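You operate a simulated robot arm through the tools that you are given. There is no shell and no other tool.

The job below is to be done with a simulated robot arm. You get a single attempt, and the scene is never put back.

TASK
Clear the wax from the yellow earpiece's vent and bore.
Fine: green loop for the square vent, green brush for the round bore; both back in the grey rack.

It is judged by the outcome, as a careful person would: the job done as asked, and still so three seconds after it is handed in. It fails if anything else is knocked over, pushed out of place, dropped, spilled or broken.

THE ROBOT
A 6-joint arm with a two-finger parallel gripper, fixed in place. Base frame: the origin is on the floor under the middle of its stand, x ahead of it, y to its left, z up; the work surface is at about z = 0.903. Readings come in m, degrees, newtons and seconds.
With the tool pointing down near the work surface it reaches from about 0.46 to 0.86 m from the base axis. Its first joint turns from -115.0 to 115.0 degrees. Payload 4.2 kg.
The tool frame sits at the grasp point between the pads (the TCP): z along the fingers, y along the line on which they close. The tips reach 0.023 m beyond it. Largest opening 0.094 m; finger width 0.038, thickness 0.01; the body of the gripper, 0.054 by 0.096 m, starts 0.039 m behind the TCP.
Orientation is that of the tool frame in the base frame, as a unit quaternion [x, y, z, w]. With the fingers straight down and closing along the base's y, the tool's x points along the base's -x, its y along +y and its z along -z.

THE INTERFACE
- The arm moves only by the tool send_rows. Its argument "commands" is a list of rows, each an object (a shift or turn left out is 0, a gripper value left out holds the last) with "offset": the shift along the tool's x, y, z in m, a list of three; "rotation": the turn, a rotation vector about the tool's x, y, z in rad, a list of three; "jaw": the opening, from 0 (shut) to 1 (fully open). In form: [{"offset": [dx, dy, dz], "rotation": [wx, wy, wz], "jaw": jaw}, ...]. A call has 1 to 20 rows; each row is the pose to reach, as a shift and turn from the pose commanded when the call began, along the tool's axes at that moment. A row lasts 0.2 s, in which the tool goes at most 0.05 m and 8.6 degrees; a call with a longer step from one row to the next is refused whole, and so is a gripper value outside its range. A pose out of reach is approached as far as the arm can. The call stops where the force on the tool passes 40 N (or 10 N more than at its start, if that is more) or the arm is blocked; 0.2 s more then pass. Each finger travels about 0.108 m/s and halts on what it meets, pressing with about 42 N; the grip force reading is that of the motor and also rises with nothing between the fingers. The clock runs only during rows and for 0.2 s after the last one: add rows that repeat a pose to give the fingers time. It gives the time, the measured TCP pose, the force on the tool (base axes), the opening and the grip force at its end, in the units of the frame above (readings bear some noise), with the torque about the TCP (base axes, N m) and any sound that the robot's microphone picked up.
- Cameras (640 x 400 px; columns grow to the right, rows downward): "scene" is fixed at [0.2179, -0.5015, 1.5155]; the picture's right is [0.90, -0.44, 0.00], its down [-0.17, -0.35, -0.92] and it looks along [0.41, 0.83, -0.39] (base axes); focal length 334 px, centre (320, 200). "wrist" rides on the gripper at [0.086, 0.016, -0.074] in the tool frame; the picture's right is [-0.18, 0.98, 0.00], its down [-0.58, -0.11, -0.81] and it looks along [-0.79, -0.15, 0.59] (tool axes); focal length 243 px, centre (320, 200). There is no depth. A picture from a camera that has moved, and an enlarged one, comes with that camera's place and axes in the base frame and with its lens.
- snapshot(camera): a new picture of that camera. It takes no simulated time.
- lift_body(by): slides the trunk up (or, below 0, down) by that many m; the arm rides with it, the base frame stays. It gives what a move gives, with no picture.
- close_up(camera, box): a new picture of the part [left, top, right, bottom] of that camera's present view, enlarged. It takes no simulated time.
- close_job(): hands the job in; it is judged then, once.

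Nothing tells you positions but the pictures and the camera data. Unless the task says otherwise, let go and move clear before handing in.

The tools are called after "Emit:" as name(argument=value, ...) on one line, values as JSON. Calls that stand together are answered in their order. send_rows: Moves the arm, as the interface text tells. Its arguments: {"type":"object","properties":{"commands":{"type":"array"}},"required":["commands"]} The other tools are called the same way: lift_body (by) moves the trunk up or down; snapshot (camera) takes a picture; close_up (camera, box) takes an enlarged picture of a part of a camera's view; close_job () hands the job in.

At the start:

```text
time: 0.0
tool_pos: [0.5053, 0.329, 1.1807]
orientation: [0.0, 1.0, 0.001, 0.0]
ft_force: [0.0, -0.5, -0.5]
wrist_torque: [0.01, -0.03, -0.01]
opening: 0.094
gripper_force: 0.0
trunk travel left (down, up): [-0.85, 0.14]
```

scene: 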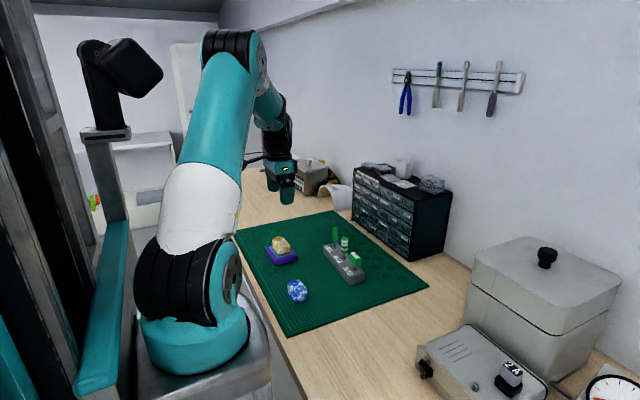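
wrist: 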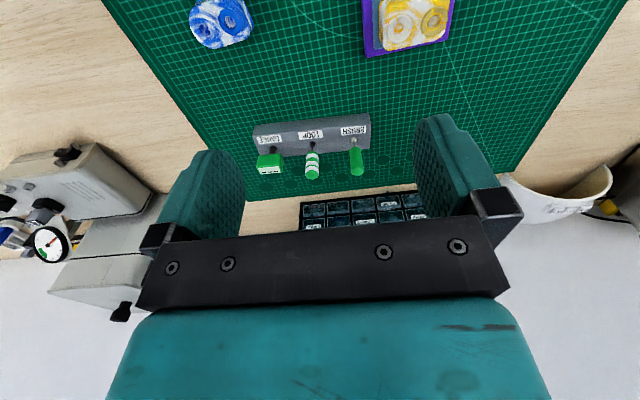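

I see a grey rack on the green mat with three green-handled tools, a yellow earpiece on a purple stand and a blue earpiece. First I take enlarged pictures to locate everything accurately.

Emit:
close_up(camera="scene", box=[230, 210, 390, 310])

Emit:
close_up(camera="wrist", box=[230, 100, 390, 200])

Emit:
close_up(camera="wrist", box=[340, 0, 480, 88])

Emit:
close_up(camera="scene", box=[255, 228, 319, 268])

```text
4.00 times, centred on (310, 260) of scene
camera zoom: at [0.2179, -0.5015, 1.5155], right [0.9, -0.44, 0.0], down [-0.17, -0.35, -0.92], along [0.41, 0.83, -0.39], focal length 1334 px, centre (360, -40)
```

zoom: 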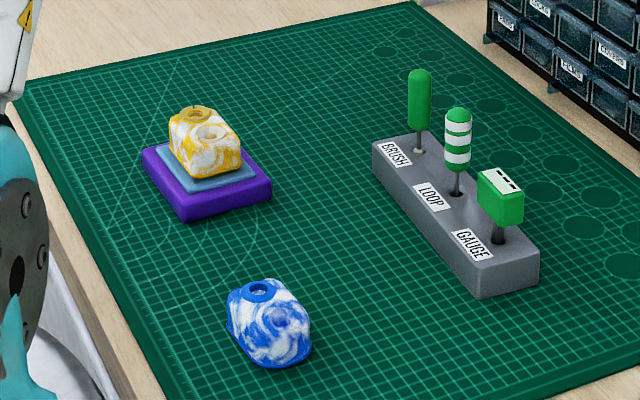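

```text
4.00 times, centred on (310, 150) of wrist
camera zoom: at [0.4181, 0.3446, 1.254], right [0.18, 0.98, 0.0], down [0.58, -0.11, 0.81], along [0.79, -0.15, -0.59], focal length 970 px, centre (360, 400)
```

zoom: 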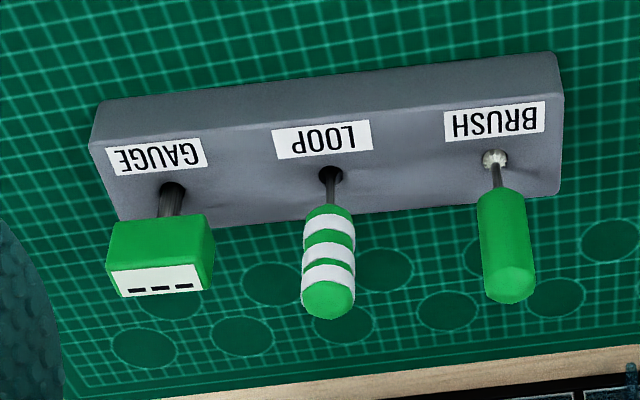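

```text
4.55 times, centred on (410, 44) of wrist
camera zoom: at [0.4181, 0.3446, 1.254], right [0.18, 0.98, 0.0], down [0.58, -0.11, 0.81], along [0.79, -0.15, -0.59], focal length 1103 px, centre (-89, 909)
```

zoom: 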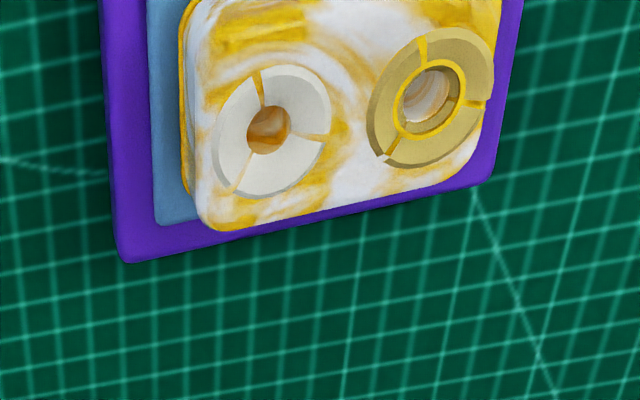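

```text
10.00 times, centred on (287, 248) of scene
camera zoom: at [0.2179, -0.5015, 1.5155], right [0.9, -0.44, 0.0], down [-0.17, -0.35, -0.92], along [0.41, 0.83, -0.39], focal length 3336 px, centre (650, -280)
```

zoom: 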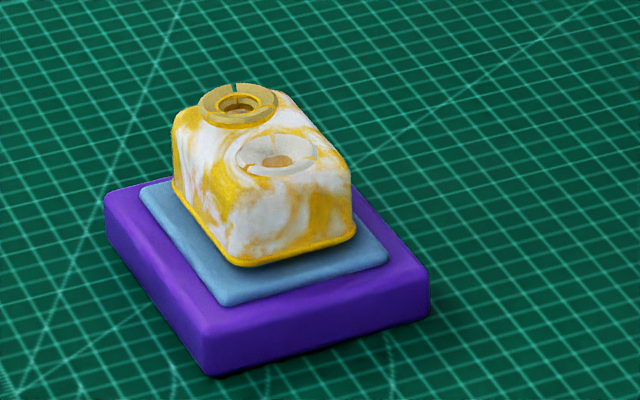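

I take the earpiece to be at about (0.53, 0.42) and the rack's three holes at about x = 0.685 and y = 0.35 (brush), 0.28 (loop), 0.21 (gauge). I move the wrist over the earpiece to see the openings better.

Emit:
send_rows(commands=[{"offset": [-0.006, 0.024, 0.02]}, {"offset": [-0.012, 0.048, 0.045]}, {"offset": [-0.018, 0.072, 0.07]}, {"offset": [-0.024, 0.095, 0.1]}, {"offset": [-0.024, 0.095, 0.1]}])

```text
time: 1.2
tool_pos: [0.5311, 0.4223, 1.0818]
orientation: [0.0, 1.0, 0.0, 0.0]
ft_force: [0.3, -0.2, -0.6]
wrist_torque: [0.01, 0.0, -0.01]
opening: 0.0939
gripper_force: 0.1
trunk travel left (down, up): [-0.85, 0.14]
```

Emit:
snapshot(camera="wrist")

Emit:
close_up(camera="wrist", box=[240, 20, 400, 120])

```text
taken
camera wrist: at [0.4437, 0.4383, 1.1558], right [0.18, 0.98, 0.0], down [0.58, -0.11, 0.81], along [0.79, -0.15, -0.59], focal length 243 px, centre (320, 200)
```

wrist: 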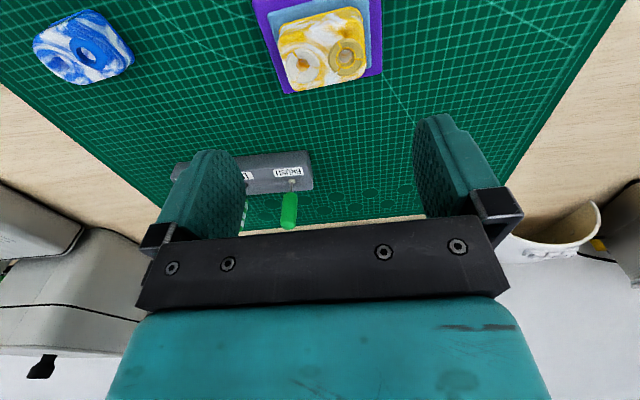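

```text
4.00 times, centred on (320, 70) of wrist
camera zoom: at [0.4437, 0.4383, 1.1558], right [0.18, 0.98, 0.0], down [0.58, -0.11, 0.81], along [0.79, -0.15, -0.59], focal length 970 px, centre (320, 720)
```

zoom: 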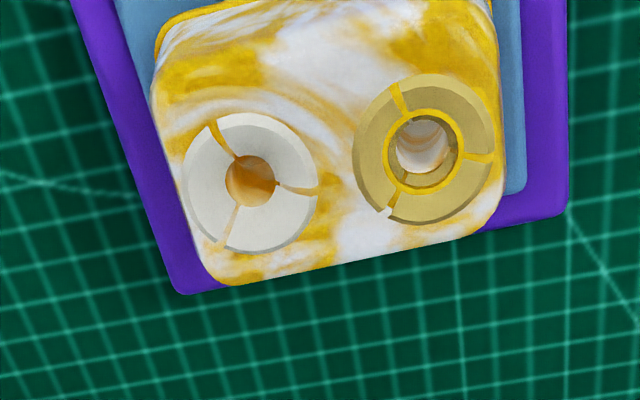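

The two collars show clearly now: a white one near (0.531, 0.408) and a tan one near (0.530, 0.442). I zoom in further to tell which opening is square and which is round.

Emit:
close_up(camera="wrist", box=[284, 44, 324, 84])

Emit:
close_up(camera="wrist", box=[324, 34, 370, 80])

Emit:
close_up(camera="scene", box=[270, 232, 294, 250])

Emit:
close_up(camera="scene", box=[320, 220, 368, 290])

```text
10.00 times, centred on (304, 64) of wrist
camera zoom: at [0.4437, 0.4383, 1.1558], right [0.18, 0.98, 0.0], down [0.58, -0.11, 0.81], along [0.79, -0.15, -0.59], focal length 2426 px, centre (480, 1560)
```

zoom: 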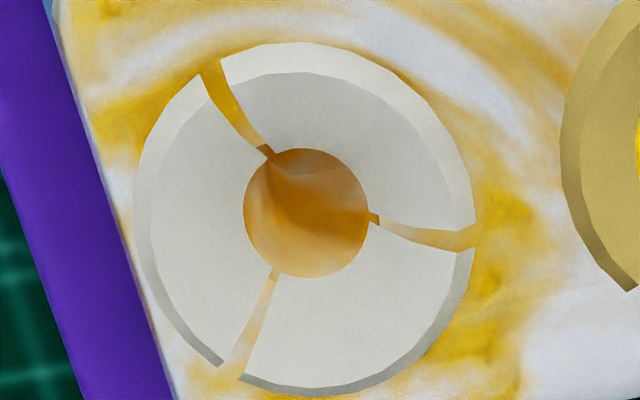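

```text
8.70 times, centred on (347, 57) of wrist
camera zoom: at [0.4437, 0.4383, 1.1558], right [0.18, 0.98, 0.0], down [0.58, -0.11, 0.81], along [0.79, -0.15, -0.59], focal length 2110 px, centre (85, 1444)
```

zoom: 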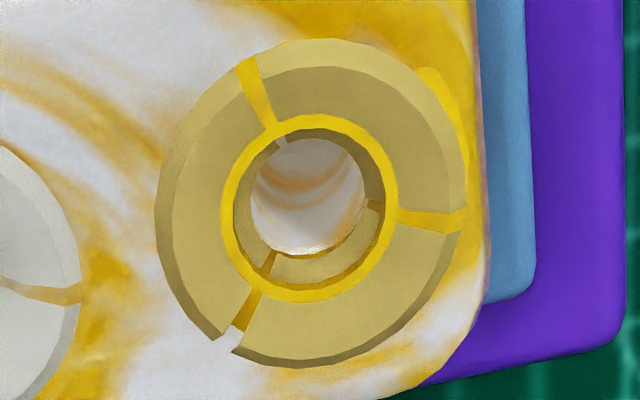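

```text
16.00 times, centred on (282, 241) of scene
camera zoom: at [0.2179, -0.5015, 1.5155], right [0.9, -0.44, 0.0], down [-0.17, -0.35, -0.92], along [0.41, 0.83, -0.39], focal length 5337 px, centre (928, -456)
```

zoom: 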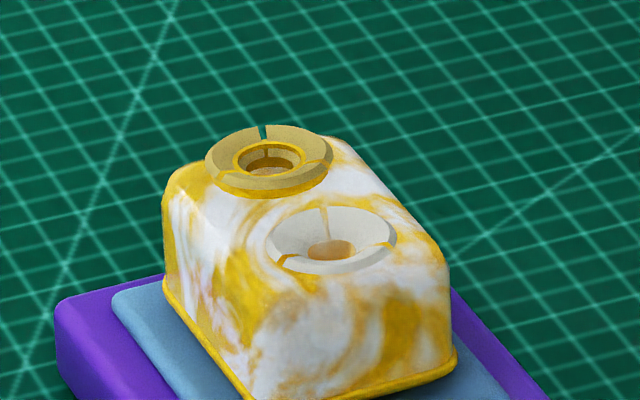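

```text
5.71 times, centred on (344, 255) of scene
camera zoom: at [0.2179, -0.5015, 1.5155], right [0.9, -0.44, 0.0], down [-0.17, -0.35, -0.92], along [0.41, 0.83, -0.39], focal length 1906 px, centre (183, -114)
```

zoom: 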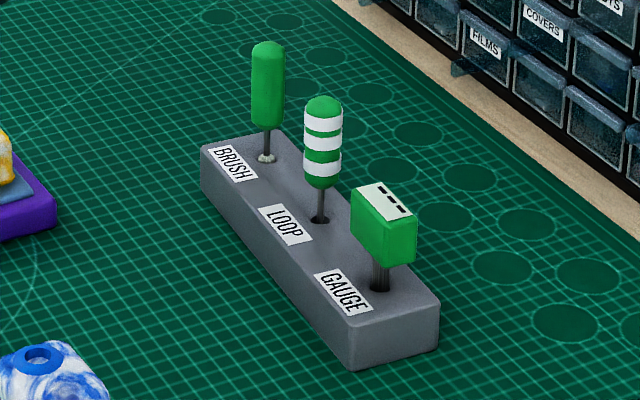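

I still can't see a square opening, so I compare with the blue earpiece and look at finer crops.

Emit:
close_up(camera="wrist", box=[30, 6, 140, 90])

Emit:
close_up(camera="scene", box=[282, 272, 314, 308])

Emit:
close_up(camera="wrist", box=[296, 54, 314, 74])

Emit:
close_up(camera="wrist", box=[336, 45, 356, 67])

```text
4.76 times, centred on (85, 48) of wrist
camera zoom: at [0.4437, 0.4383, 1.1558], right [0.18, 0.98, 0.0], down [0.58, -0.11, 0.81], along [0.79, -0.15, -0.59], focal length 1155 px, centre (1439, 924)
```

zoom: 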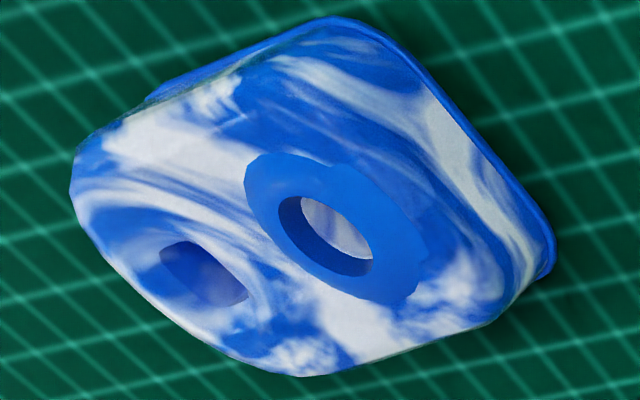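

```text
11.11 times, centred on (298, 290) of scene
camera zoom: at [0.2179, -0.5015, 1.5155], right [0.9, -0.44, 0.0], down [-0.17, -0.35, -0.92], along [0.41, 0.83, -0.39], focal length 3706 px, centre (564, -800)
```

zoom: 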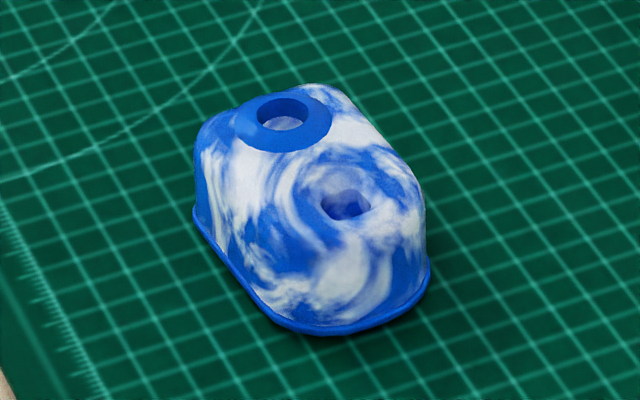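

```text
16.00 times, centred on (305, 64) of wrist
camera zoom: at [0.4437, 0.4383, 1.1558], right [0.18, 0.98, 0.0], down [0.58, -0.11, 0.81], along [0.79, -0.15, -0.59], focal length 3882 px, centre (560, 2376)
```

zoom: 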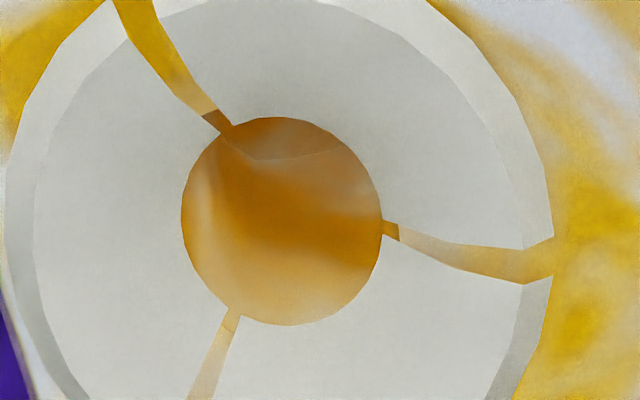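

```text
16.00 times, centred on (346, 56) of wrist
camera zoom: at [0.4437, 0.4383, 1.1558], right [0.18, 0.98, 0.0], down [0.58, -0.11, 0.81], along [0.79, -0.15, -0.59], focal length 3882 px, centre (-96, 2504)
```

zoom: 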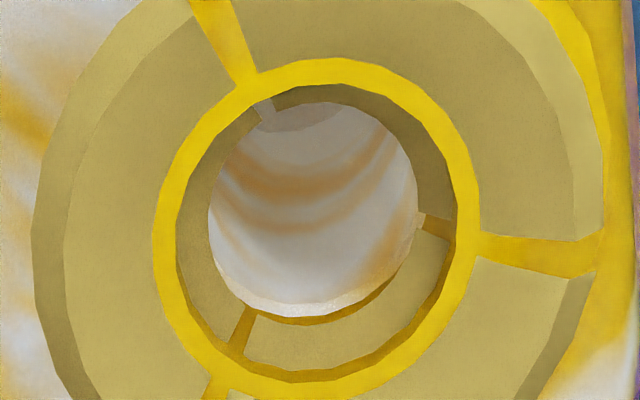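

The clean blue earpiece shows the geometry: a raised ring with a round bore and a recessed square vent. On the yellow one the white segments clog the square vent and the tan ones the round bore. I now move over the rack to locate the loop's handle.

Emit:
send_rows(commands=[{"offset": [-0.026, -0.0235, -0.01]}, {"offset": [-0.052, -0.047, -0.02]}, {"offset": [-0.078, -0.0705, -0.02]}, {"offset": [-0.104, -0.094, -0.02]}, {"offset": [-0.13, -0.1175, -0.02]}, {"offset": [-0.155, -0.141, -0.02]}, {"offset": [-0.155, -0.141, -0.02]}])

Emit:
snapshot(camera="wrist")

Emit:
close_up(camera="wrist", box=[240, 40, 400, 140])

Emit:
close_up(camera="scene", box=[310, 210, 390, 290])

```text
time: 2.8
tool_pos: [0.6853, 0.2844, 1.1003]
orientation: [0.0, 1.0, 0.001, 0.0]
ft_force: [-0.4, -0.1, -0.3]
wrist_torque: [0.05, -0.01, 0.01]
opening: 0.0941
gripper_force: 0.1
trunk travel left (down, up): [-0.85, 0.14]
```

```text
taken
camera wrist: at [0.5981, 0.2996, 1.1737], right [0.18, 0.98, 0.0], down [0.58, -0.11, 0.81], along [0.79, -0.15, -0.59], focal length 243 px, centre (320, 200)
```

wrist: 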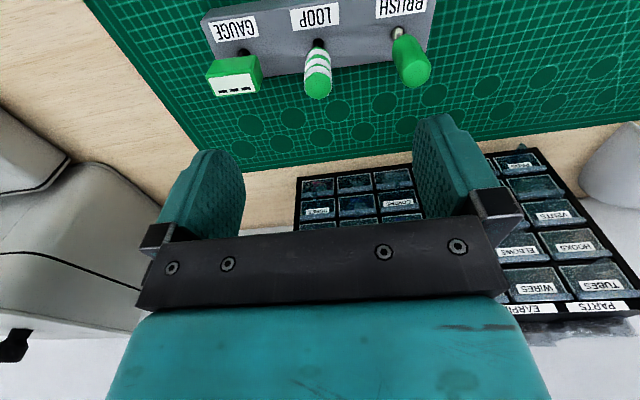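

```text
4.00 times, centred on (320, 90) of wrist
camera zoom: at [0.5981, 0.2996, 1.1737], right [0.18, 0.98, 0.0], down [0.58, -0.11, 0.81], along [0.79, -0.15, -0.59], focal length 970 px, centre (320, 640)
```

zoom: 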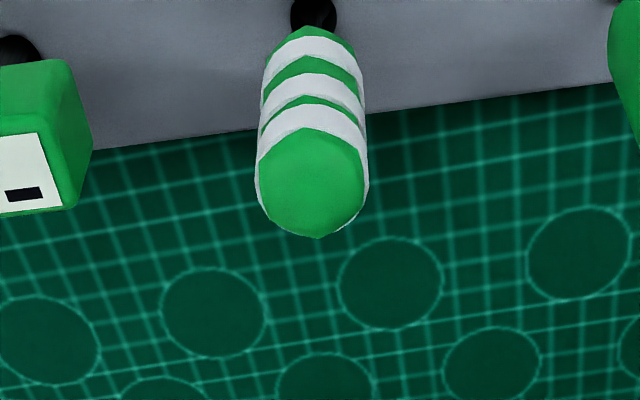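

```text
5.00 times, centred on (350, 250) of scene
camera zoom: at [0.2179, -0.5015, 1.5155], right [0.9, -0.44, 0.0], down [-0.17, -0.35, -0.92], along [0.41, 0.83, -0.39], focal length 1668 px, centre (170, -50)
```

zoom: 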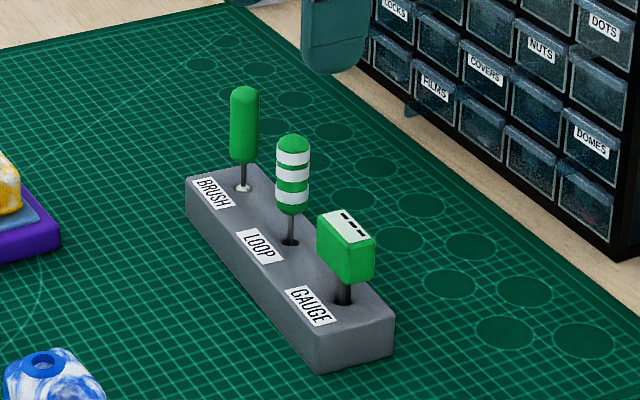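

The loop's handle (green/white stripes) stands at about (0.690, 0.281), from z = 0.949 to 1.005, with the rack top at 0.93. I line up above it with the fingers partly closed and check from just above.

Emit:
send_rows(commands=[{"offset": [-0.006, -0.002, 0.0], "jaw": 0.55}, {"offset": [-0.006, -0.002, 0.03], "jaw": 0.55}, {"offset": [-0.006, -0.002, 0.06], "jaw": 0.55}, {"offset": [-0.006, -0.002, 0.06], "jaw": 0.55}])

Emit:
snapshot(camera="wrist")

Emit:
snapshot(camera="scene")

Emit:
close_up(camera="scene", box=[310, 210, 390, 290])

```text
time: 3.8
tool_pos: [0.6897, 0.2805, 1.0392]
orientation: [0.0, 1.0, 0.0, 0.0]
ft_force: [0.9, -0.2, -0.3]
wrist_torque: [-0.01, 0.02, 0.0]
opening: 0.0519
gripper_force: 0.2
trunk travel left (down, up): [-0.85, 0.14]
```

```text
taken
camera wrist: at [0.6018, 0.2965, 1.1128], right [0.18, 0.98, 0.0], down [0.58, -0.11, 0.81], along [0.79, -0.15, -0.59], focal length 243 px, centre (320, 200)
```

wrist: 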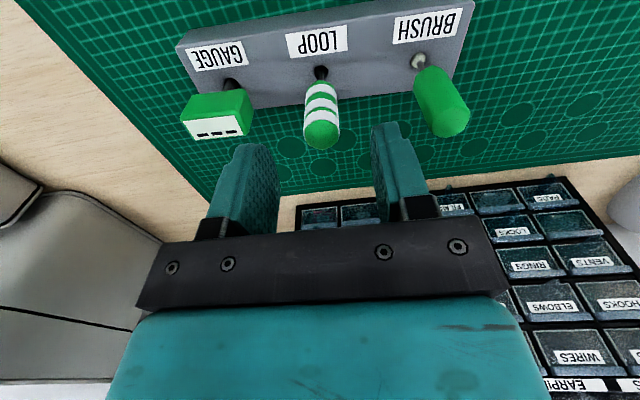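

```text
taken
```

scene: 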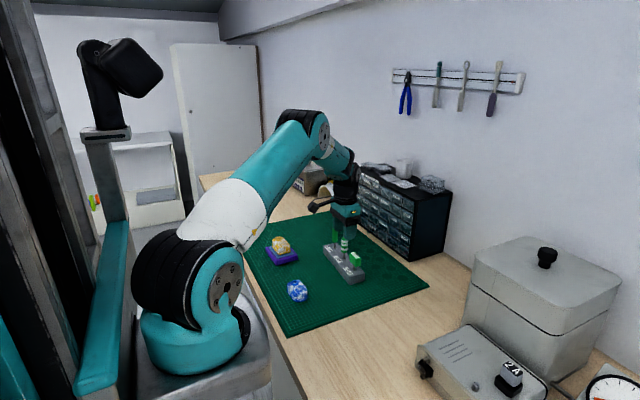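

```text
5.00 times, centred on (350, 250) of scene
camera zoom: at [0.2179, -0.5015, 1.5155], right [0.9, -0.44, 0.0], down [-0.17, -0.35, -0.92], along [0.41, 0.83, -0.39], focal length 1668 px, centre (170, -50)
```

zoom: 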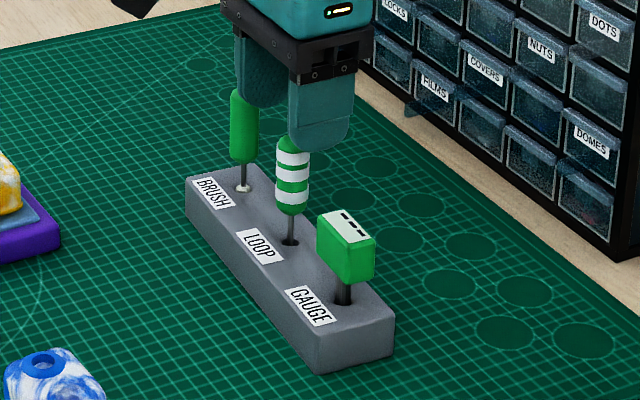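

The handle sits on the tool axis (column 320), so alignment is good. I descend so the pads straddle the handle and then close.

Emit:
send_rows(commands=[{"offset": [0, 0, 0.03], "jaw": 0.55}, {"offset": [0, 0, 0.05], "jaw": 0.55}, {"offset": [0, 0, 0.064], "jaw": 0.55}, {"offset": [0, 0, 0.064], "jaw": 0.55}])

Emit:
snapshot(camera="wrist")

Emit:
close_up(camera="scene", box=[310, 210, 390, 290])

```text
time: 4.8
tool_pos: [0.6906, 0.2794, 0.9773]
orientation: [0.0, 1.0, 0.0, 0.0]
ft_force: [0.0, 0.7, -0.6]
wrist_torque: [0.0, -0.02, -0.02]
opening: 0.0515
gripper_force: 0.0
trunk travel left (down, up): [-0.85, 0.14]
```

```text
taken
camera wrist: at [0.6035, 0.2957, 1.0506], right [0.18, 0.98, 0.0], down [0.58, -0.11, 0.81], along [0.79, -0.15, -0.59], focal length 243 px, centre (320, 200)
```

wrist: 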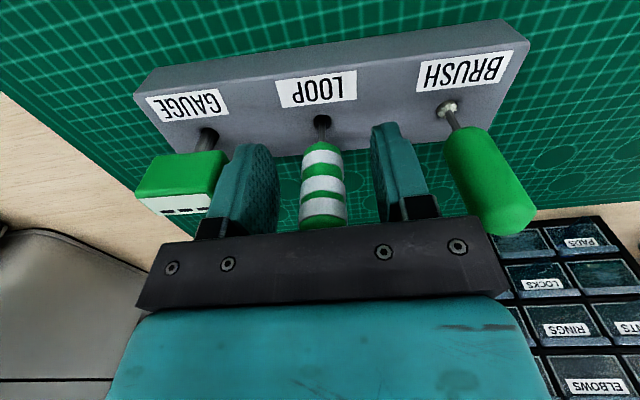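

```text
5.00 times, centred on (350, 250) of scene
camera zoom: at [0.2179, -0.5015, 1.5155], right [0.9, -0.44, 0.0], down [-0.17, -0.35, -0.92], along [0.41, 0.83, -0.39], focal length 1668 px, centre (170, -50)
```

zoom: 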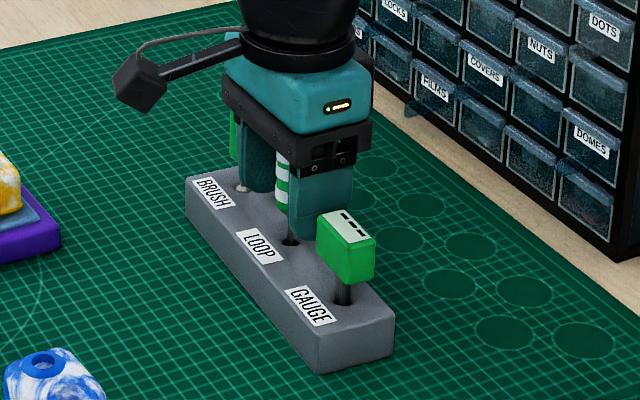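

The handle is centred between the pads. I close on it now, holding the pose.

Emit:
send_rows(commands=[{"offset": [0, 0, 0], "jaw": 0.35}, {"offset": [0, 0, 0], "jaw": 0.1}, {"offset": [0, 0, 0], "jaw": 0.1}, {"offset": [0, 0, 0], "jaw": 0.1}])

Emit:
snapshot(camera="wrist")

```text
time: 5.8
tool_pos: [0.6905, 0.2798, 0.977]
orientation: [0.0, 1.0, 0.001, 0.0]
ft_force: [-0.2, 0.6, -0.6]
wrist_torque: [0.01, -0.01, -0.01]
opening: 0.0185
gripper_force: 42.1
trunk travel left (down, up): [-0.85, 0.14]
```

```text
taken
camera wrist: at [0.6034, 0.2957, 1.0507], right [0.18, 0.98, 0.0], down [0.58, -0.11, 0.81], along [0.79, -0.15, -0.59], focal length 243 px, centre (320, 200)
```

wrist: 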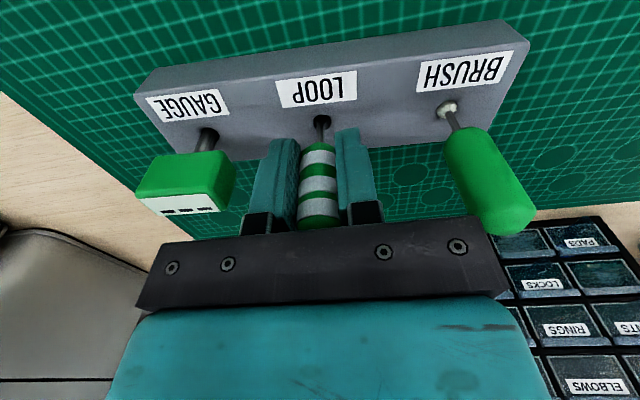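

The loop's handle is gripped at 18.5 mm. I lift it straight up and look at its tip.

Emit:
send_rows(commands=[{"offset": [0, 0, -0.01]}, {"offset": [0, 0, -0.025]}, {"offset": [0, 0, -0.045]}, {"offset": [0, 0, -0.07]}, {"offset": [0, 0, -0.1]}, {"offset": [0, 0, -0.1]}])

Emit:
snapshot(camera="wrist")

Emit:
close_up(camera="wrist", box=[270, 40, 370, 160])

Emit:
close_up(camera="scene", box=[310, 190, 390, 290])

```text
time: 7.2
tool_pos: [0.6902, 0.28, 1.0765]
orientation: [0.0, 1.0, 0.0, 0.0]
ft_force: [-0.4, 0.8, -0.4]
wrist_torque: [0.01, -0.01, -0.02]
opening: 0.0185
gripper_force: 41.6
trunk travel left (down, up): [-0.85, 0.14]
```

```text
taken
camera wrist: at [0.6028, 0.296, 1.1498], right [0.18, 0.98, 0.0], down [0.58, -0.11, 0.81], along [0.79, -0.15, -0.59], focal length 243 px, centre (320, 200)
```

wrist: 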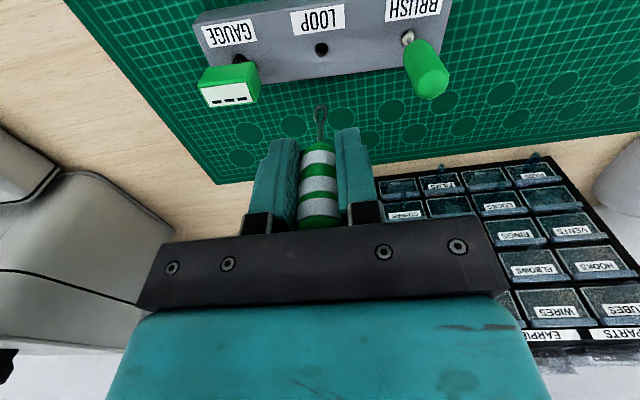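

```text
3.33 times, centred on (320, 100) of wrist
camera zoom: at [0.6028, 0.296, 1.1498], right [0.18, 0.98, 0.0], down [0.58, -0.11, 0.81], along [0.79, -0.15, -0.59], focal length 809 px, centre (320, 533)
```

zoom: 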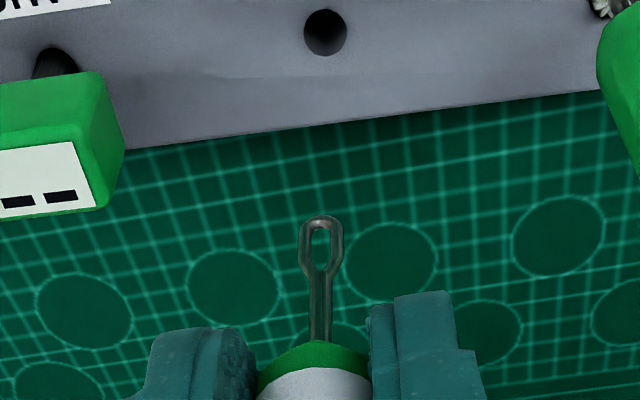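

```text
4.00 times, centred on (350, 240) of scene
camera zoom: at [0.2179, -0.5015, 1.5155], right [0.9, -0.44, 0.0], down [-0.17, -0.35, -0.92], along [0.41, 0.83, -0.39], focal length 1334 px, centre (200, 40)
```

zoom: 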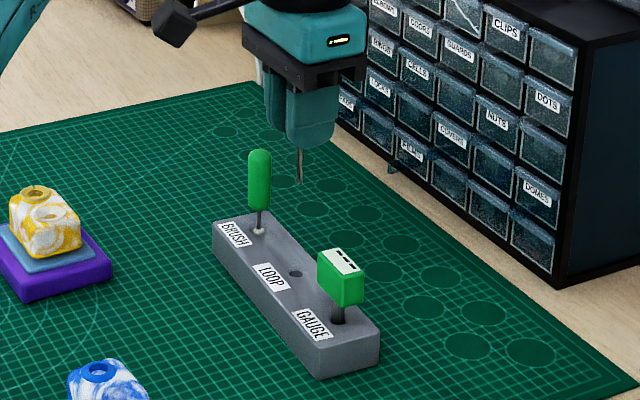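

The loop is free: a wire loop about 8 mm wide whose tip is about 64 mm beyond the TCP. Next I carry it to hover over the vent and compare tip and opening in the pictures.

Emit:
send_rows(commands=[{"offset": [0.01, 0.008, -0.015]}, {"offset": [0.04, 0.032, -0.02]}, {"offset": [0.07, 0.056, -0.02]}, {"offset": [0.1, 0.08, -0.02]}, {"offset": [0.13, 0.104, -0.015]}, {"offset": [0.15, 0.119, -0.005]}, {"offset": [0.1593, 0.1265, 0.007]}, {"offset": [0.1593, 0.1265, 0.017]}, {"offset": [0.1593, 0.1265, 0.017]}])

Emit:
snapshot(camera="wrist")

Emit:
close_up(camera="wrist", box=[270, 40, 390, 140])

Emit:
close_up(camera="scene", box=[255, 210, 319, 270])

```text
time: 9.2
tool_pos: [0.5303, 0.407, 1.0586]
orientation: [0.001, 1.0, 0.0, 0.0]
ft_force: [0.6, -0.3, 0.4]
wrist_torque: [0.01, 0.0, 0.0]
opening: 0.0185
gripper_force: 42.3
trunk travel left (down, up): [-0.85, 0.14]
```

```text
taken
camera wrist: at [0.4439, 0.4225, 1.132], right [0.18, 0.98, 0.0], down [0.58, -0.11, 0.81], along [0.79, -0.15, -0.59], focal length 243 px, centre (320, 200)
```

wrist: 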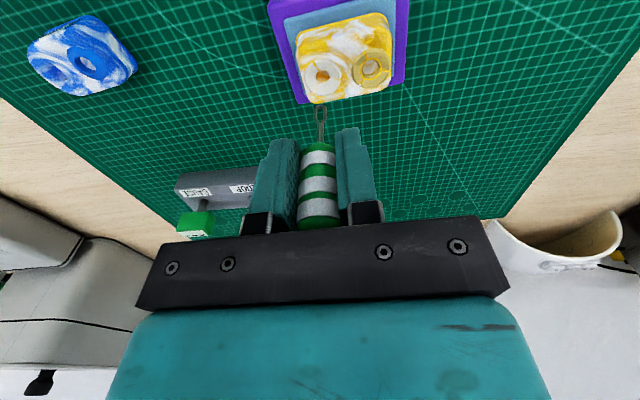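

```text
4.00 times, centred on (330, 90) of wrist
camera zoom: at [0.4439, 0.4225, 1.132], right [0.18, 0.98, 0.0], down [0.58, -0.11, 0.81], along [0.79, -0.15, -0.59], focal length 970 px, centre (280, 640)
```

zoom: 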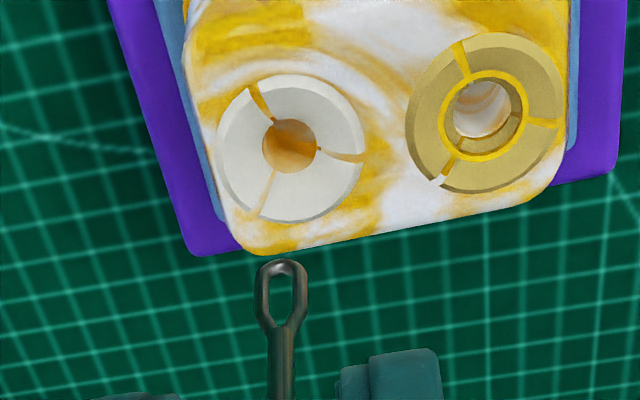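

```text
6.67 times, centred on (287, 240) of scene
camera zoom: at [0.2179, -0.5015, 1.5155], right [0.9, -0.44, 0.0], down [-0.17, -0.35, -0.92], along [0.41, 0.83, -0.39], focal length 2224 px, centre (540, -67)
```

zoom: 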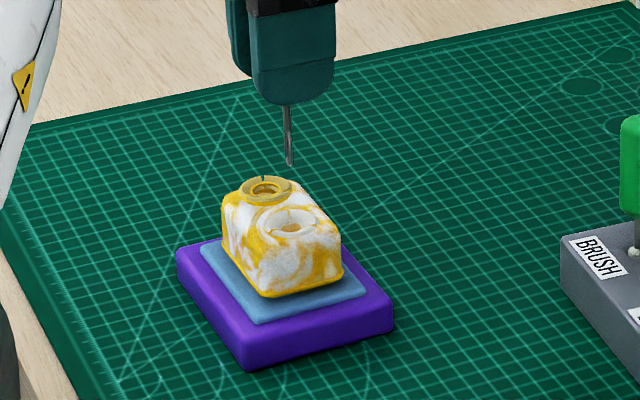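

The loop tip hangs close over the vent; the two views together say it should move about 1 mm in -x and 2 mm in +y. I make that correction while lowering to just above the wax and check again.

Emit:
send_rows(commands=[{"offset": [0.001, 0.002, 0.01]}, {"offset": [0.001, 0.002, 0.02]}, {"offset": [0.001, 0.002, 0.025]}, {"offset": [0.001, 0.002, 0.025]}])

Emit:
close_up(camera="wrist", box=[270, 50, 390, 140])

Emit:
close_up(camera="scene", box=[266, 222, 306, 256])

```text
time: 10.2
tool_pos: [0.5297, 0.4088, 1.033]
orientation: [0.001, 1.0, 0.0, 0.001]
ft_force: [0.4, 0.0, 0.1]
wrist_torque: [-0.01, 0.0, 0.0]
opening: 0.0183
gripper_force: 42.5
trunk travel left (down, up): [-0.85, 0.14]
```

```text
4.44 times, centred on (330, 95) of wrist
camera zoom: at [0.4429, 0.4246, 1.1067], right [0.18, 0.98, 0.0], down [0.58, -0.11, 0.81], along [0.79, -0.15, -0.59], focal length 1078 px, centre (276, 667)
```

zoom: 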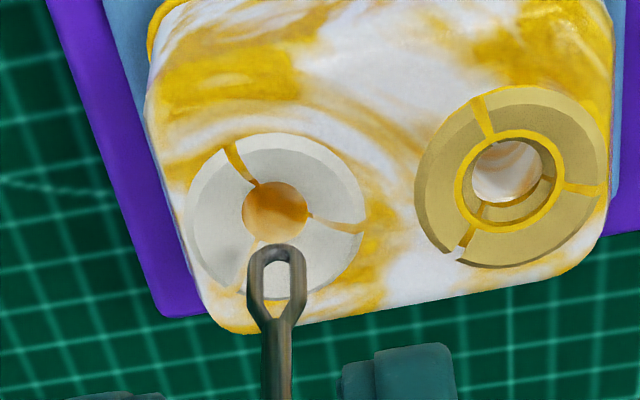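

```text
11.76 times, centred on (286, 239) of scene
camera zoom: at [0.2179, -0.5015, 1.5155], right [0.9, -0.44, 0.0], down [-0.17, -0.35, -0.92], along [0.41, 0.83, -0.39], focal length 3924 px, centre (720, -259)
```

zoom: 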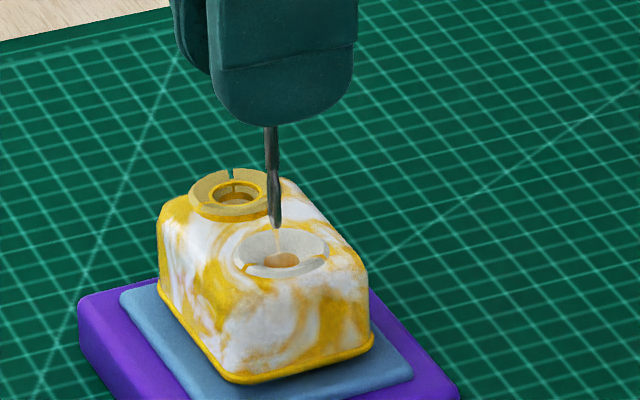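

The tip is centred in the wrist view and about 1 mm short in +x per the scene view. I correct that and start entering the vent in small steps while watching the force.

Emit:
send_rows(commands=[{"offset": [-0.001, -0.0005, 0.004]}, {"offset": [-0.001, -0.0005, 0.008]}, {"offset": [-0.001, -0.0005, 0.012]}, {"offset": [-0.001, -0.0005, 0.014]}, {"offset": [-0.001, -0.0005, 0.014]}])

Emit:
close_up(camera="wrist", box=[270, 50, 390, 140])

Emit:
close_up(camera="scene", box=[266, 222, 306, 256])

```text
time: 11.4
tool_pos: [0.5319, 0.4086, 1.0197]
orientation: [0.0, 1.0, 0.0, 0.0]
ft_force: [0.8, -0.5, -0.8]
wrist_torque: [-0.01, -0.01, 0.0]
opening: 0.0183
gripper_force: 41.9
trunk travel left (down, up): [-0.85, 0.14]
```

```text
4.44 times, centred on (330, 95) of wrist
camera zoom: at [0.4439, 0.4245, 1.0933], right [0.18, 0.98, 0.0], down [0.58, -0.11, 0.81], along [0.79, -0.15, -0.59], focal length 1078 px, centre (276, 667)
```

zoom: 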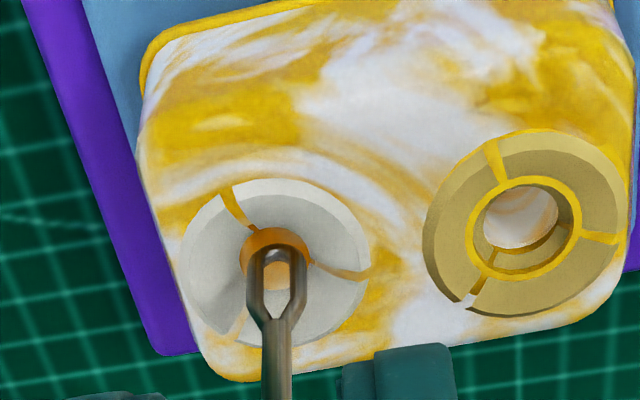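

```text
11.76 times, centred on (286, 239) of scene
camera zoom: at [0.2179, -0.5015, 1.5155], right [0.9, -0.44, 0.0], down [-0.17, -0.35, -0.92], along [0.41, 0.83, -0.39], focal length 3924 px, centre (720, -259)
```

zoom: 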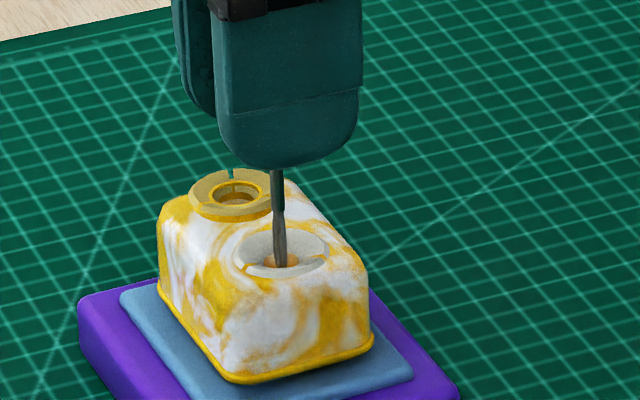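

The loop is entering the vent hole with no contact force yet. I continue down in small steps.

Emit:
send_rows(commands=[{"offset": [0, 0, 0.001]}, {"offset": [0, 0, 0.002]}, {"offset": [0, 0, 0.003]}, {"offset": [0, 0, 0.004]}, {"offset": [0, 0, 0.004]}])

Emit:
close_up(camera="wrist", box=[270, 50, 390, 140])

```text
time: 12.6
tool_pos: [0.5315, 0.4085, 1.0166]
orientation: [0.001, 1.0, -0.001, -0.001]
ft_force: [0.1, -0.5, 0.4]
wrist_torque: [0.03, -0.01, 0.01]
opening: 0.0184
gripper_force: 42.1
trunk travel left (down, up): [-0.85, 0.14]
```

```text
4.44 times, centred on (330, 95) of wrist
camera zoom: at [0.4439, 0.4247, 1.09], right [0.18, 0.98, 0.0], down [0.58, -0.11, 0.81], along [0.79, -0.15, -0.59], focal length 1078 px, centre (276, 667)
```

zoom: 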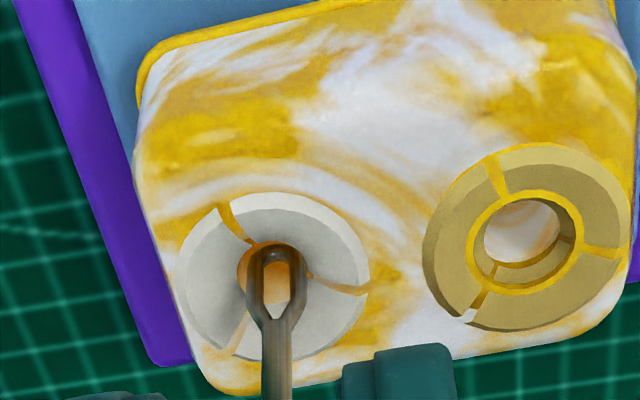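

Still no resistance, so I go deeper by another few millimetres.

Emit:
send_rows(commands=[{"offset": [0, 0, 0.001]}, {"offset": [0, 0, 0.002]}, {"offset": [0, 0, 0.003]}, {"offset": [0, 0, 0.004]}, {"offset": [0, 0, 0.004]}])

Emit:
close_up(camera="wrist", box=[270, 50, 390, 140])

Emit:
close_up(camera="scene", box=[266, 222, 306, 256])

```text
time: 13.8
tool_pos: [0.5309, 0.4089, 1.0115]
orientation: [0.0, 1.0, 0.0, 0.0]
ft_force: [-0.5, -0.5, -0.3]
wrist_torque: [0.0, -0.02, -0.02]
opening: 0.0183
gripper_force: 41.8
trunk travel left (down, up): [-0.85, 0.14]
```

```text
4.44 times, centred on (330, 95) of wrist
camera zoom: at [0.4437, 0.4251, 1.0858], right [0.18, 0.98, 0.0], down [0.58, -0.11, 0.81], along [0.79, -0.15, -0.59], focal length 1078 px, centre (276, 667)
```

zoom: 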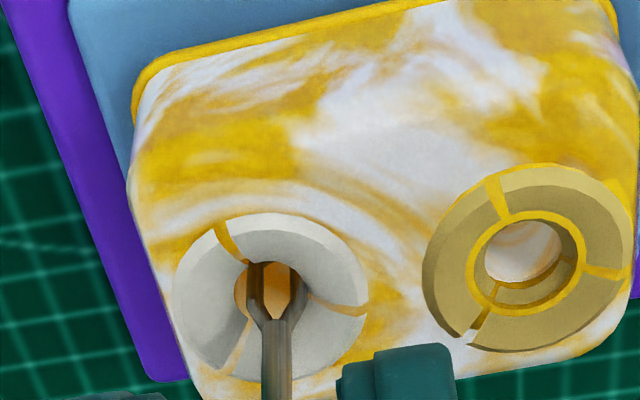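

```text
11.76 times, centred on (286, 239) of scene
camera zoom: at [0.2179, -0.5015, 1.5155], right [0.9, -0.44, 0.0], down [-0.17, -0.35, -0.92], along [0.41, 0.83, -0.39], focal length 3924 px, centre (720, -259)
```

zoom: 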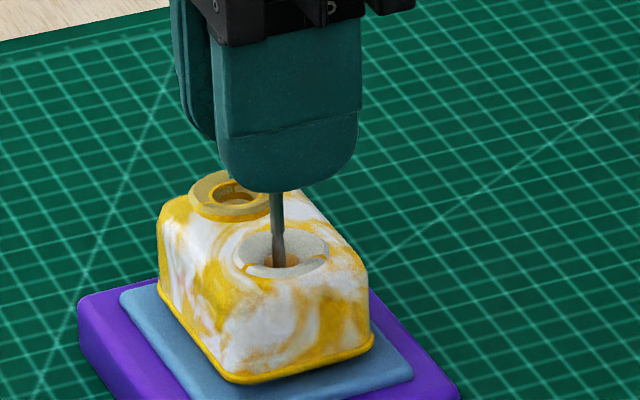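

About 9 mm in and still free. I go down another few millimetres to find the depth.

Emit:
send_rows(commands=[{"offset": [0, 0.0, 0.001]}, {"offset": [0, -0.0005, 0.002]}, {"offset": [0, -0.0005, 0.003]}, {"offset": [0, -0.0005, 0.004]}, {"offset": [0, -0.0005, 0.004]}])

Emit:
close_up(camera="wrist", box=[270, 60, 390, 150])

```text
time: 15.0
tool_pos: [0.5304, 0.4094, 1.0069]
orientation: [0.0, 1.0, 0.0, 0.001]
ft_force: [-0.3, 0.6, 0.6]
wrist_torque: [0.0, 0.01, 0.02]
opening: 0.0186
gripper_force: 41.8
trunk travel left (down, up): [-0.85, 0.14]
```

```text
4.44 times, centred on (330, 105) of wrist
camera zoom: at [0.4434, 0.4239, 1.0812], right [0.18, 0.98, 0.0], down [0.58, -0.11, 0.81], along [0.79, -0.15, -0.59], focal length 1078 px, centre (276, 622)
```

zoom: 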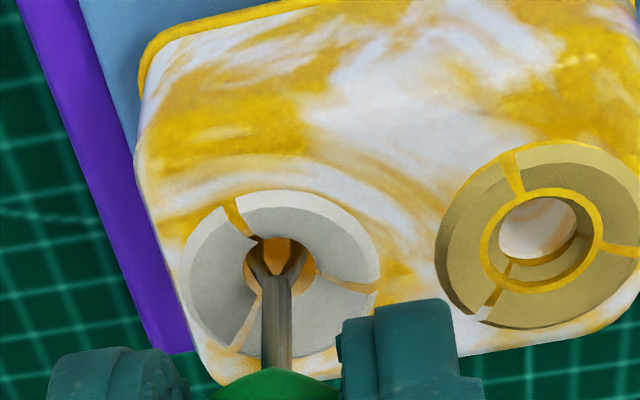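

The loop is well inside the vent. I now scrape sideways, first gently in +x and then -x, watching force and sound.

Emit:
send_rows(commands=[{"offset": [-0.001, 0, 0]}, {"offset": [-0.002, 0, 0]}, {"offset": [-0.003, 0, 0]}, {"offset": [-0.003, 0, 0]}])

Emit:
close_up(camera="wrist", box=[270, 60, 390, 150])

```text
time: 16.0
tool_pos: [0.5338, 0.4081, 1.0086]
orientation: [-0.001, 1.0, 0.0, -0.001]
ft_force: [-5.2, -1.3, -0.7]
wrist_torque: [-0.14, 0.28, 0.01]
opening: 0.0181
gripper_force: 42.5
trunk travel left (down, up): [-0.85, 0.14]
```

```text
4.44 times, centred on (330, 105) of wrist
camera zoom: at [0.4461, 0.4235, 1.0823], right [0.18, 0.98, 0.0], down [0.58, -0.11, 0.81], along [0.79, -0.15, -0.59], focal length 1078 px, centre (276, 622)
```

zoom: 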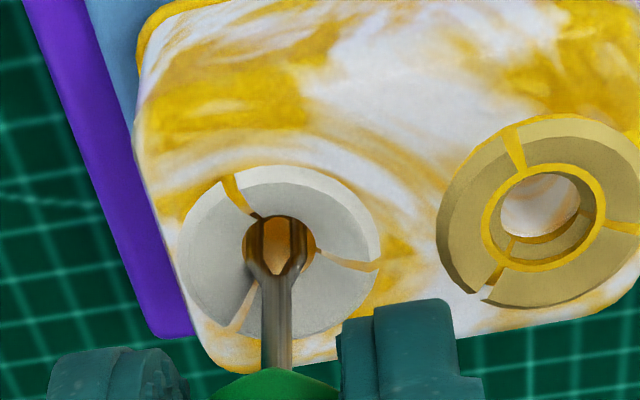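

Contact at the +x wall gives about 5 N, and nothing has come off yet. I try a short vertical scraping stroke with this light side pressure.

Emit:
send_rows(commands=[{"offset": [0, 0, -0.003]}, {"offset": [0, 0, -0.006]}, {"offset": [0, 0, -0.003]}, {"offset": [0, 0, 0.0]}, {"offset": [0, 0, -0.003]}, {"offset": [0, 0, -0.006]}, {"offset": [0, 0, -0.003]}, {"offset": [0, 0, 0.0]}, {"offset": [0, 0, 0.0]}])

Emit:
close_up(camera="wrist", box=[270, 60, 390, 150])

Emit:
close_up(camera="scene", box=[266, 222, 306, 256])

```text
time: 18.0
tool_pos: [0.5338, 0.4084, 1.009]
orientation: [0.0, 1.0, 0.001, 0.001]
ft_force: [-1.6, -0.8, -0.4]
wrist_torque: [-0.08, 0.11, 0.01]
opening: 0.0181
gripper_force: 42.6
trunk travel left (down, up): [-0.85, 0.14]
```

```text
4.44 times, centred on (330, 105) of wrist
camera zoom: at [0.4468, 0.4243, 1.0822], right [0.18, 0.98, 0.0], down [0.58, -0.11, 0.81], along [0.79, -0.15, -0.59], focal length 1078 px, centre (276, 622)
```

zoom: 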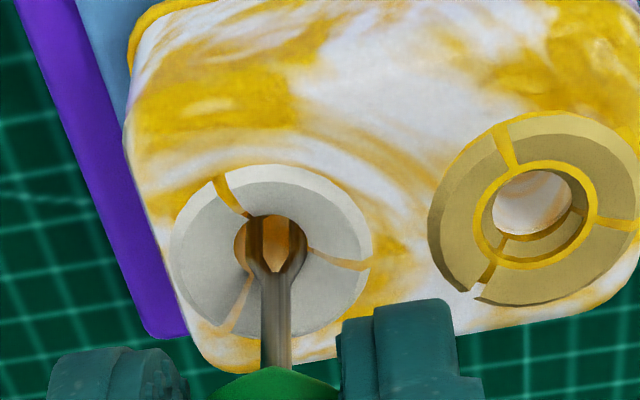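

```text
11.76 times, centred on (286, 239) of scene
camera zoom: at [0.2179, -0.5015, 1.5155], right [0.9, -0.44, 0.0], down [-0.17, -0.35, -0.92], along [0.41, 0.83, -0.39], focal length 3924 px, centre (720, -259)
```

zoom: 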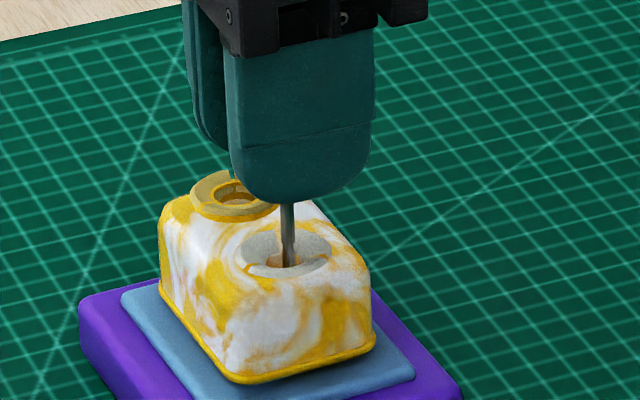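

The stand seems to have shifted by under a millimetre under the side force, so side pressure must stay light. I recentre and carefully probe for the vent's floor.

Emit:
send_rows(commands=[{"offset": [0.001, 0, 0.0]}, {"offset": [0.002, 0, 0.0]}, {"offset": [0.002, 0.0, 0.002]}, {"offset": [0.002, 0.0, 0.003]}, {"offset": [0.002, 0.0, 0.003]}])

Emit:
close_up(camera="wrist", box=[270, 60, 390, 150])

Emit:
close_up(camera="scene", box=[266, 222, 306, 256])

```text
time: 19.2
tool_pos: [0.5321, 0.408, 1.005]
orientation: [0.0, 1.0, 0.0, 0.0]
ft_force: [0.4, -0.5, 0.7]
wrist_torque: [-0.01, 0.03, 0.0]
opening: 0.0182
gripper_force: 41.7
trunk travel left (down, up): [-0.85, 0.14]
```

```text
4.44 times, centred on (330, 105) of wrist
camera zoom: at [0.4447, 0.4232, 1.0787], right [0.18, 0.98, 0.0], down [0.58, -0.11, 0.81], along [0.79, -0.15, -0.59], focal length 1078 px, centre (276, 622)
```

zoom: 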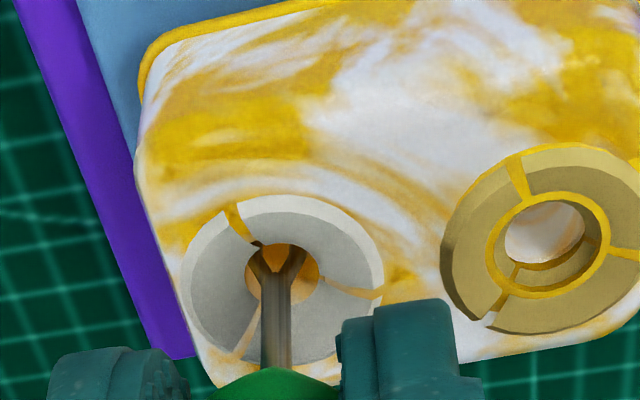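

```text
11.76 times, centred on (286, 239) of scene
camera zoom: at [0.2179, -0.5015, 1.5155], right [0.9, -0.44, 0.0], down [-0.17, -0.35, -0.92], along [0.41, 0.83, -0.39], focal length 3924 px, centre (720, -259)
```

zoom: 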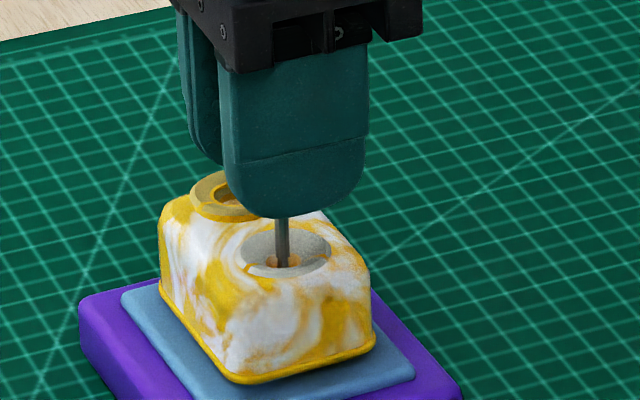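

No floor contact yet at about 17 mm depth, and I still have about 15 mm clearance between fingers and the bore's rim. I probe 4 mm further with a small +y centring correction.

Emit:
send_rows(commands=[{"offset": [0, 0.0007, 0.001]}, {"offset": [0, 0.0007, 0.002]}, {"offset": [0, 0.0007, 0.003]}, {"offset": [0, 0.0007, 0.004]}, {"offset": [0, 0.0007, 0.004]}])

Emit:
close_up(camera="wrist", box=[270, 60, 390, 150])

```text
time: 20.4
tool_pos: [0.533, 0.4092, 1.0025]
orientation: [0.0, 1.0, 0.001, 0.001]
ft_force: [0.6, -3.2, 16.7]
wrist_torque: [-0.33, 0.02, 0.0]
opening: 0.0186
gripper_force: 42.0
trunk travel left (down, up): [-0.85, 0.14]
```

```text
4.44 times, centred on (330, 105) of wrist
camera zoom: at [0.4448, 0.4248, 1.0761], right [0.18, 0.98, 0.0], down [0.58, -0.11, 0.81], along [0.79, -0.15, -0.59], focal length 1078 px, centre (276, 622)
```

zoom: 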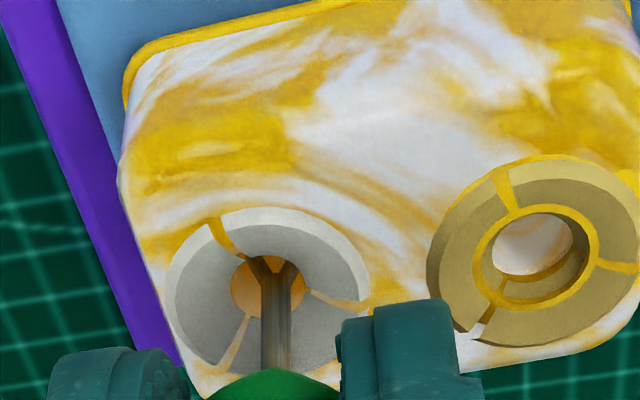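

I touched the vent floor (about 17 N up), so I back off 2 mm and recentre. Then I try twisting the loop in the vent, which is how a loop scrapes around.

Emit:
send_rows(commands=[{"offset": [0, -0.0006, -0.002]}, {"offset": [0, -0.0006, -0.002]}, {"offset": [0, -0.0006, -0.002], "rotation": [0, 0, 0.14]}, {"offset": [0, -0.0006, -0.002], "rotation": [0, 0, 0.28]}, {"offset": [0, -0.0006, -0.002], "rotation": [0, 0, 0.42]}, {"offset": [0, -0.0006, -0.002], "rotation": [0, 0, 0.56]}, {"offset": [0, -0.0006, -0.002], "rotation": [0, 0, 0.7]}, {"offset": [0, -0.0006, -0.002], "rotation": [0, 0, 0.84]}, {"offset": [0, -0.0006, -0.002], "rotation": [0, 0, 0.98]}, {"offset": [0, -0.0006, -0.002], "rotation": [0, 0, 0.98]}])

Emit:
snapshot(camera="wrist")

Emit:
close_up(camera="scene", box=[266, 222, 306, 256])

```text
time: 22.6
tool_pos: [0.5321, 0.4092, 1.0028]
orientation: [0.472, 0.882, -0.001, 0.0]
ft_force: [-0.3, 0.0, -0.6]
wrist_torque: [0.03, -0.03, 0.0]
opening: 0.0185
gripper_force: 41.8
trunk travel left (down, up): [-0.85, 0.14]
```

```text
taken
camera wrist: at [0.4969, 0.4896, 1.0771], right [0.92, 0.39, 0.0], down [0.23, -0.54, 0.81], along [0.32, -0.74, -0.59], focal length 243 px, centre (320, 200)
```

wrist: 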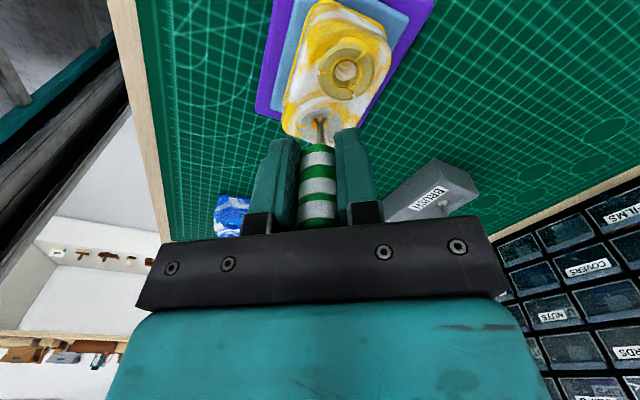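

```text
11.76 times, centred on (286, 239) of scene
camera zoom: at [0.2179, -0.5015, 1.5155], right [0.9, -0.44, 0.0], down [-0.17, -0.35, -0.92], along [0.41, 0.83, -0.39], focal length 3924 px, centre (720, -259)
```

zoom: 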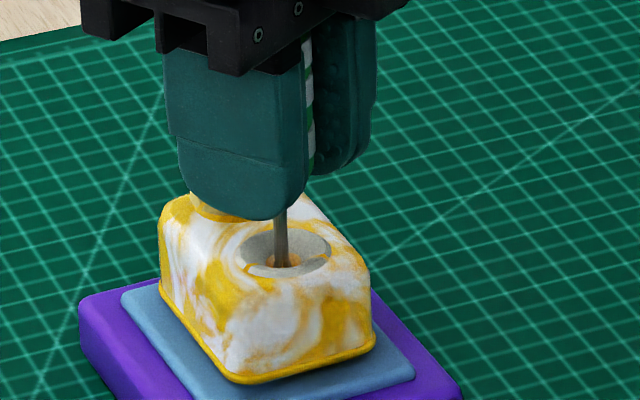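

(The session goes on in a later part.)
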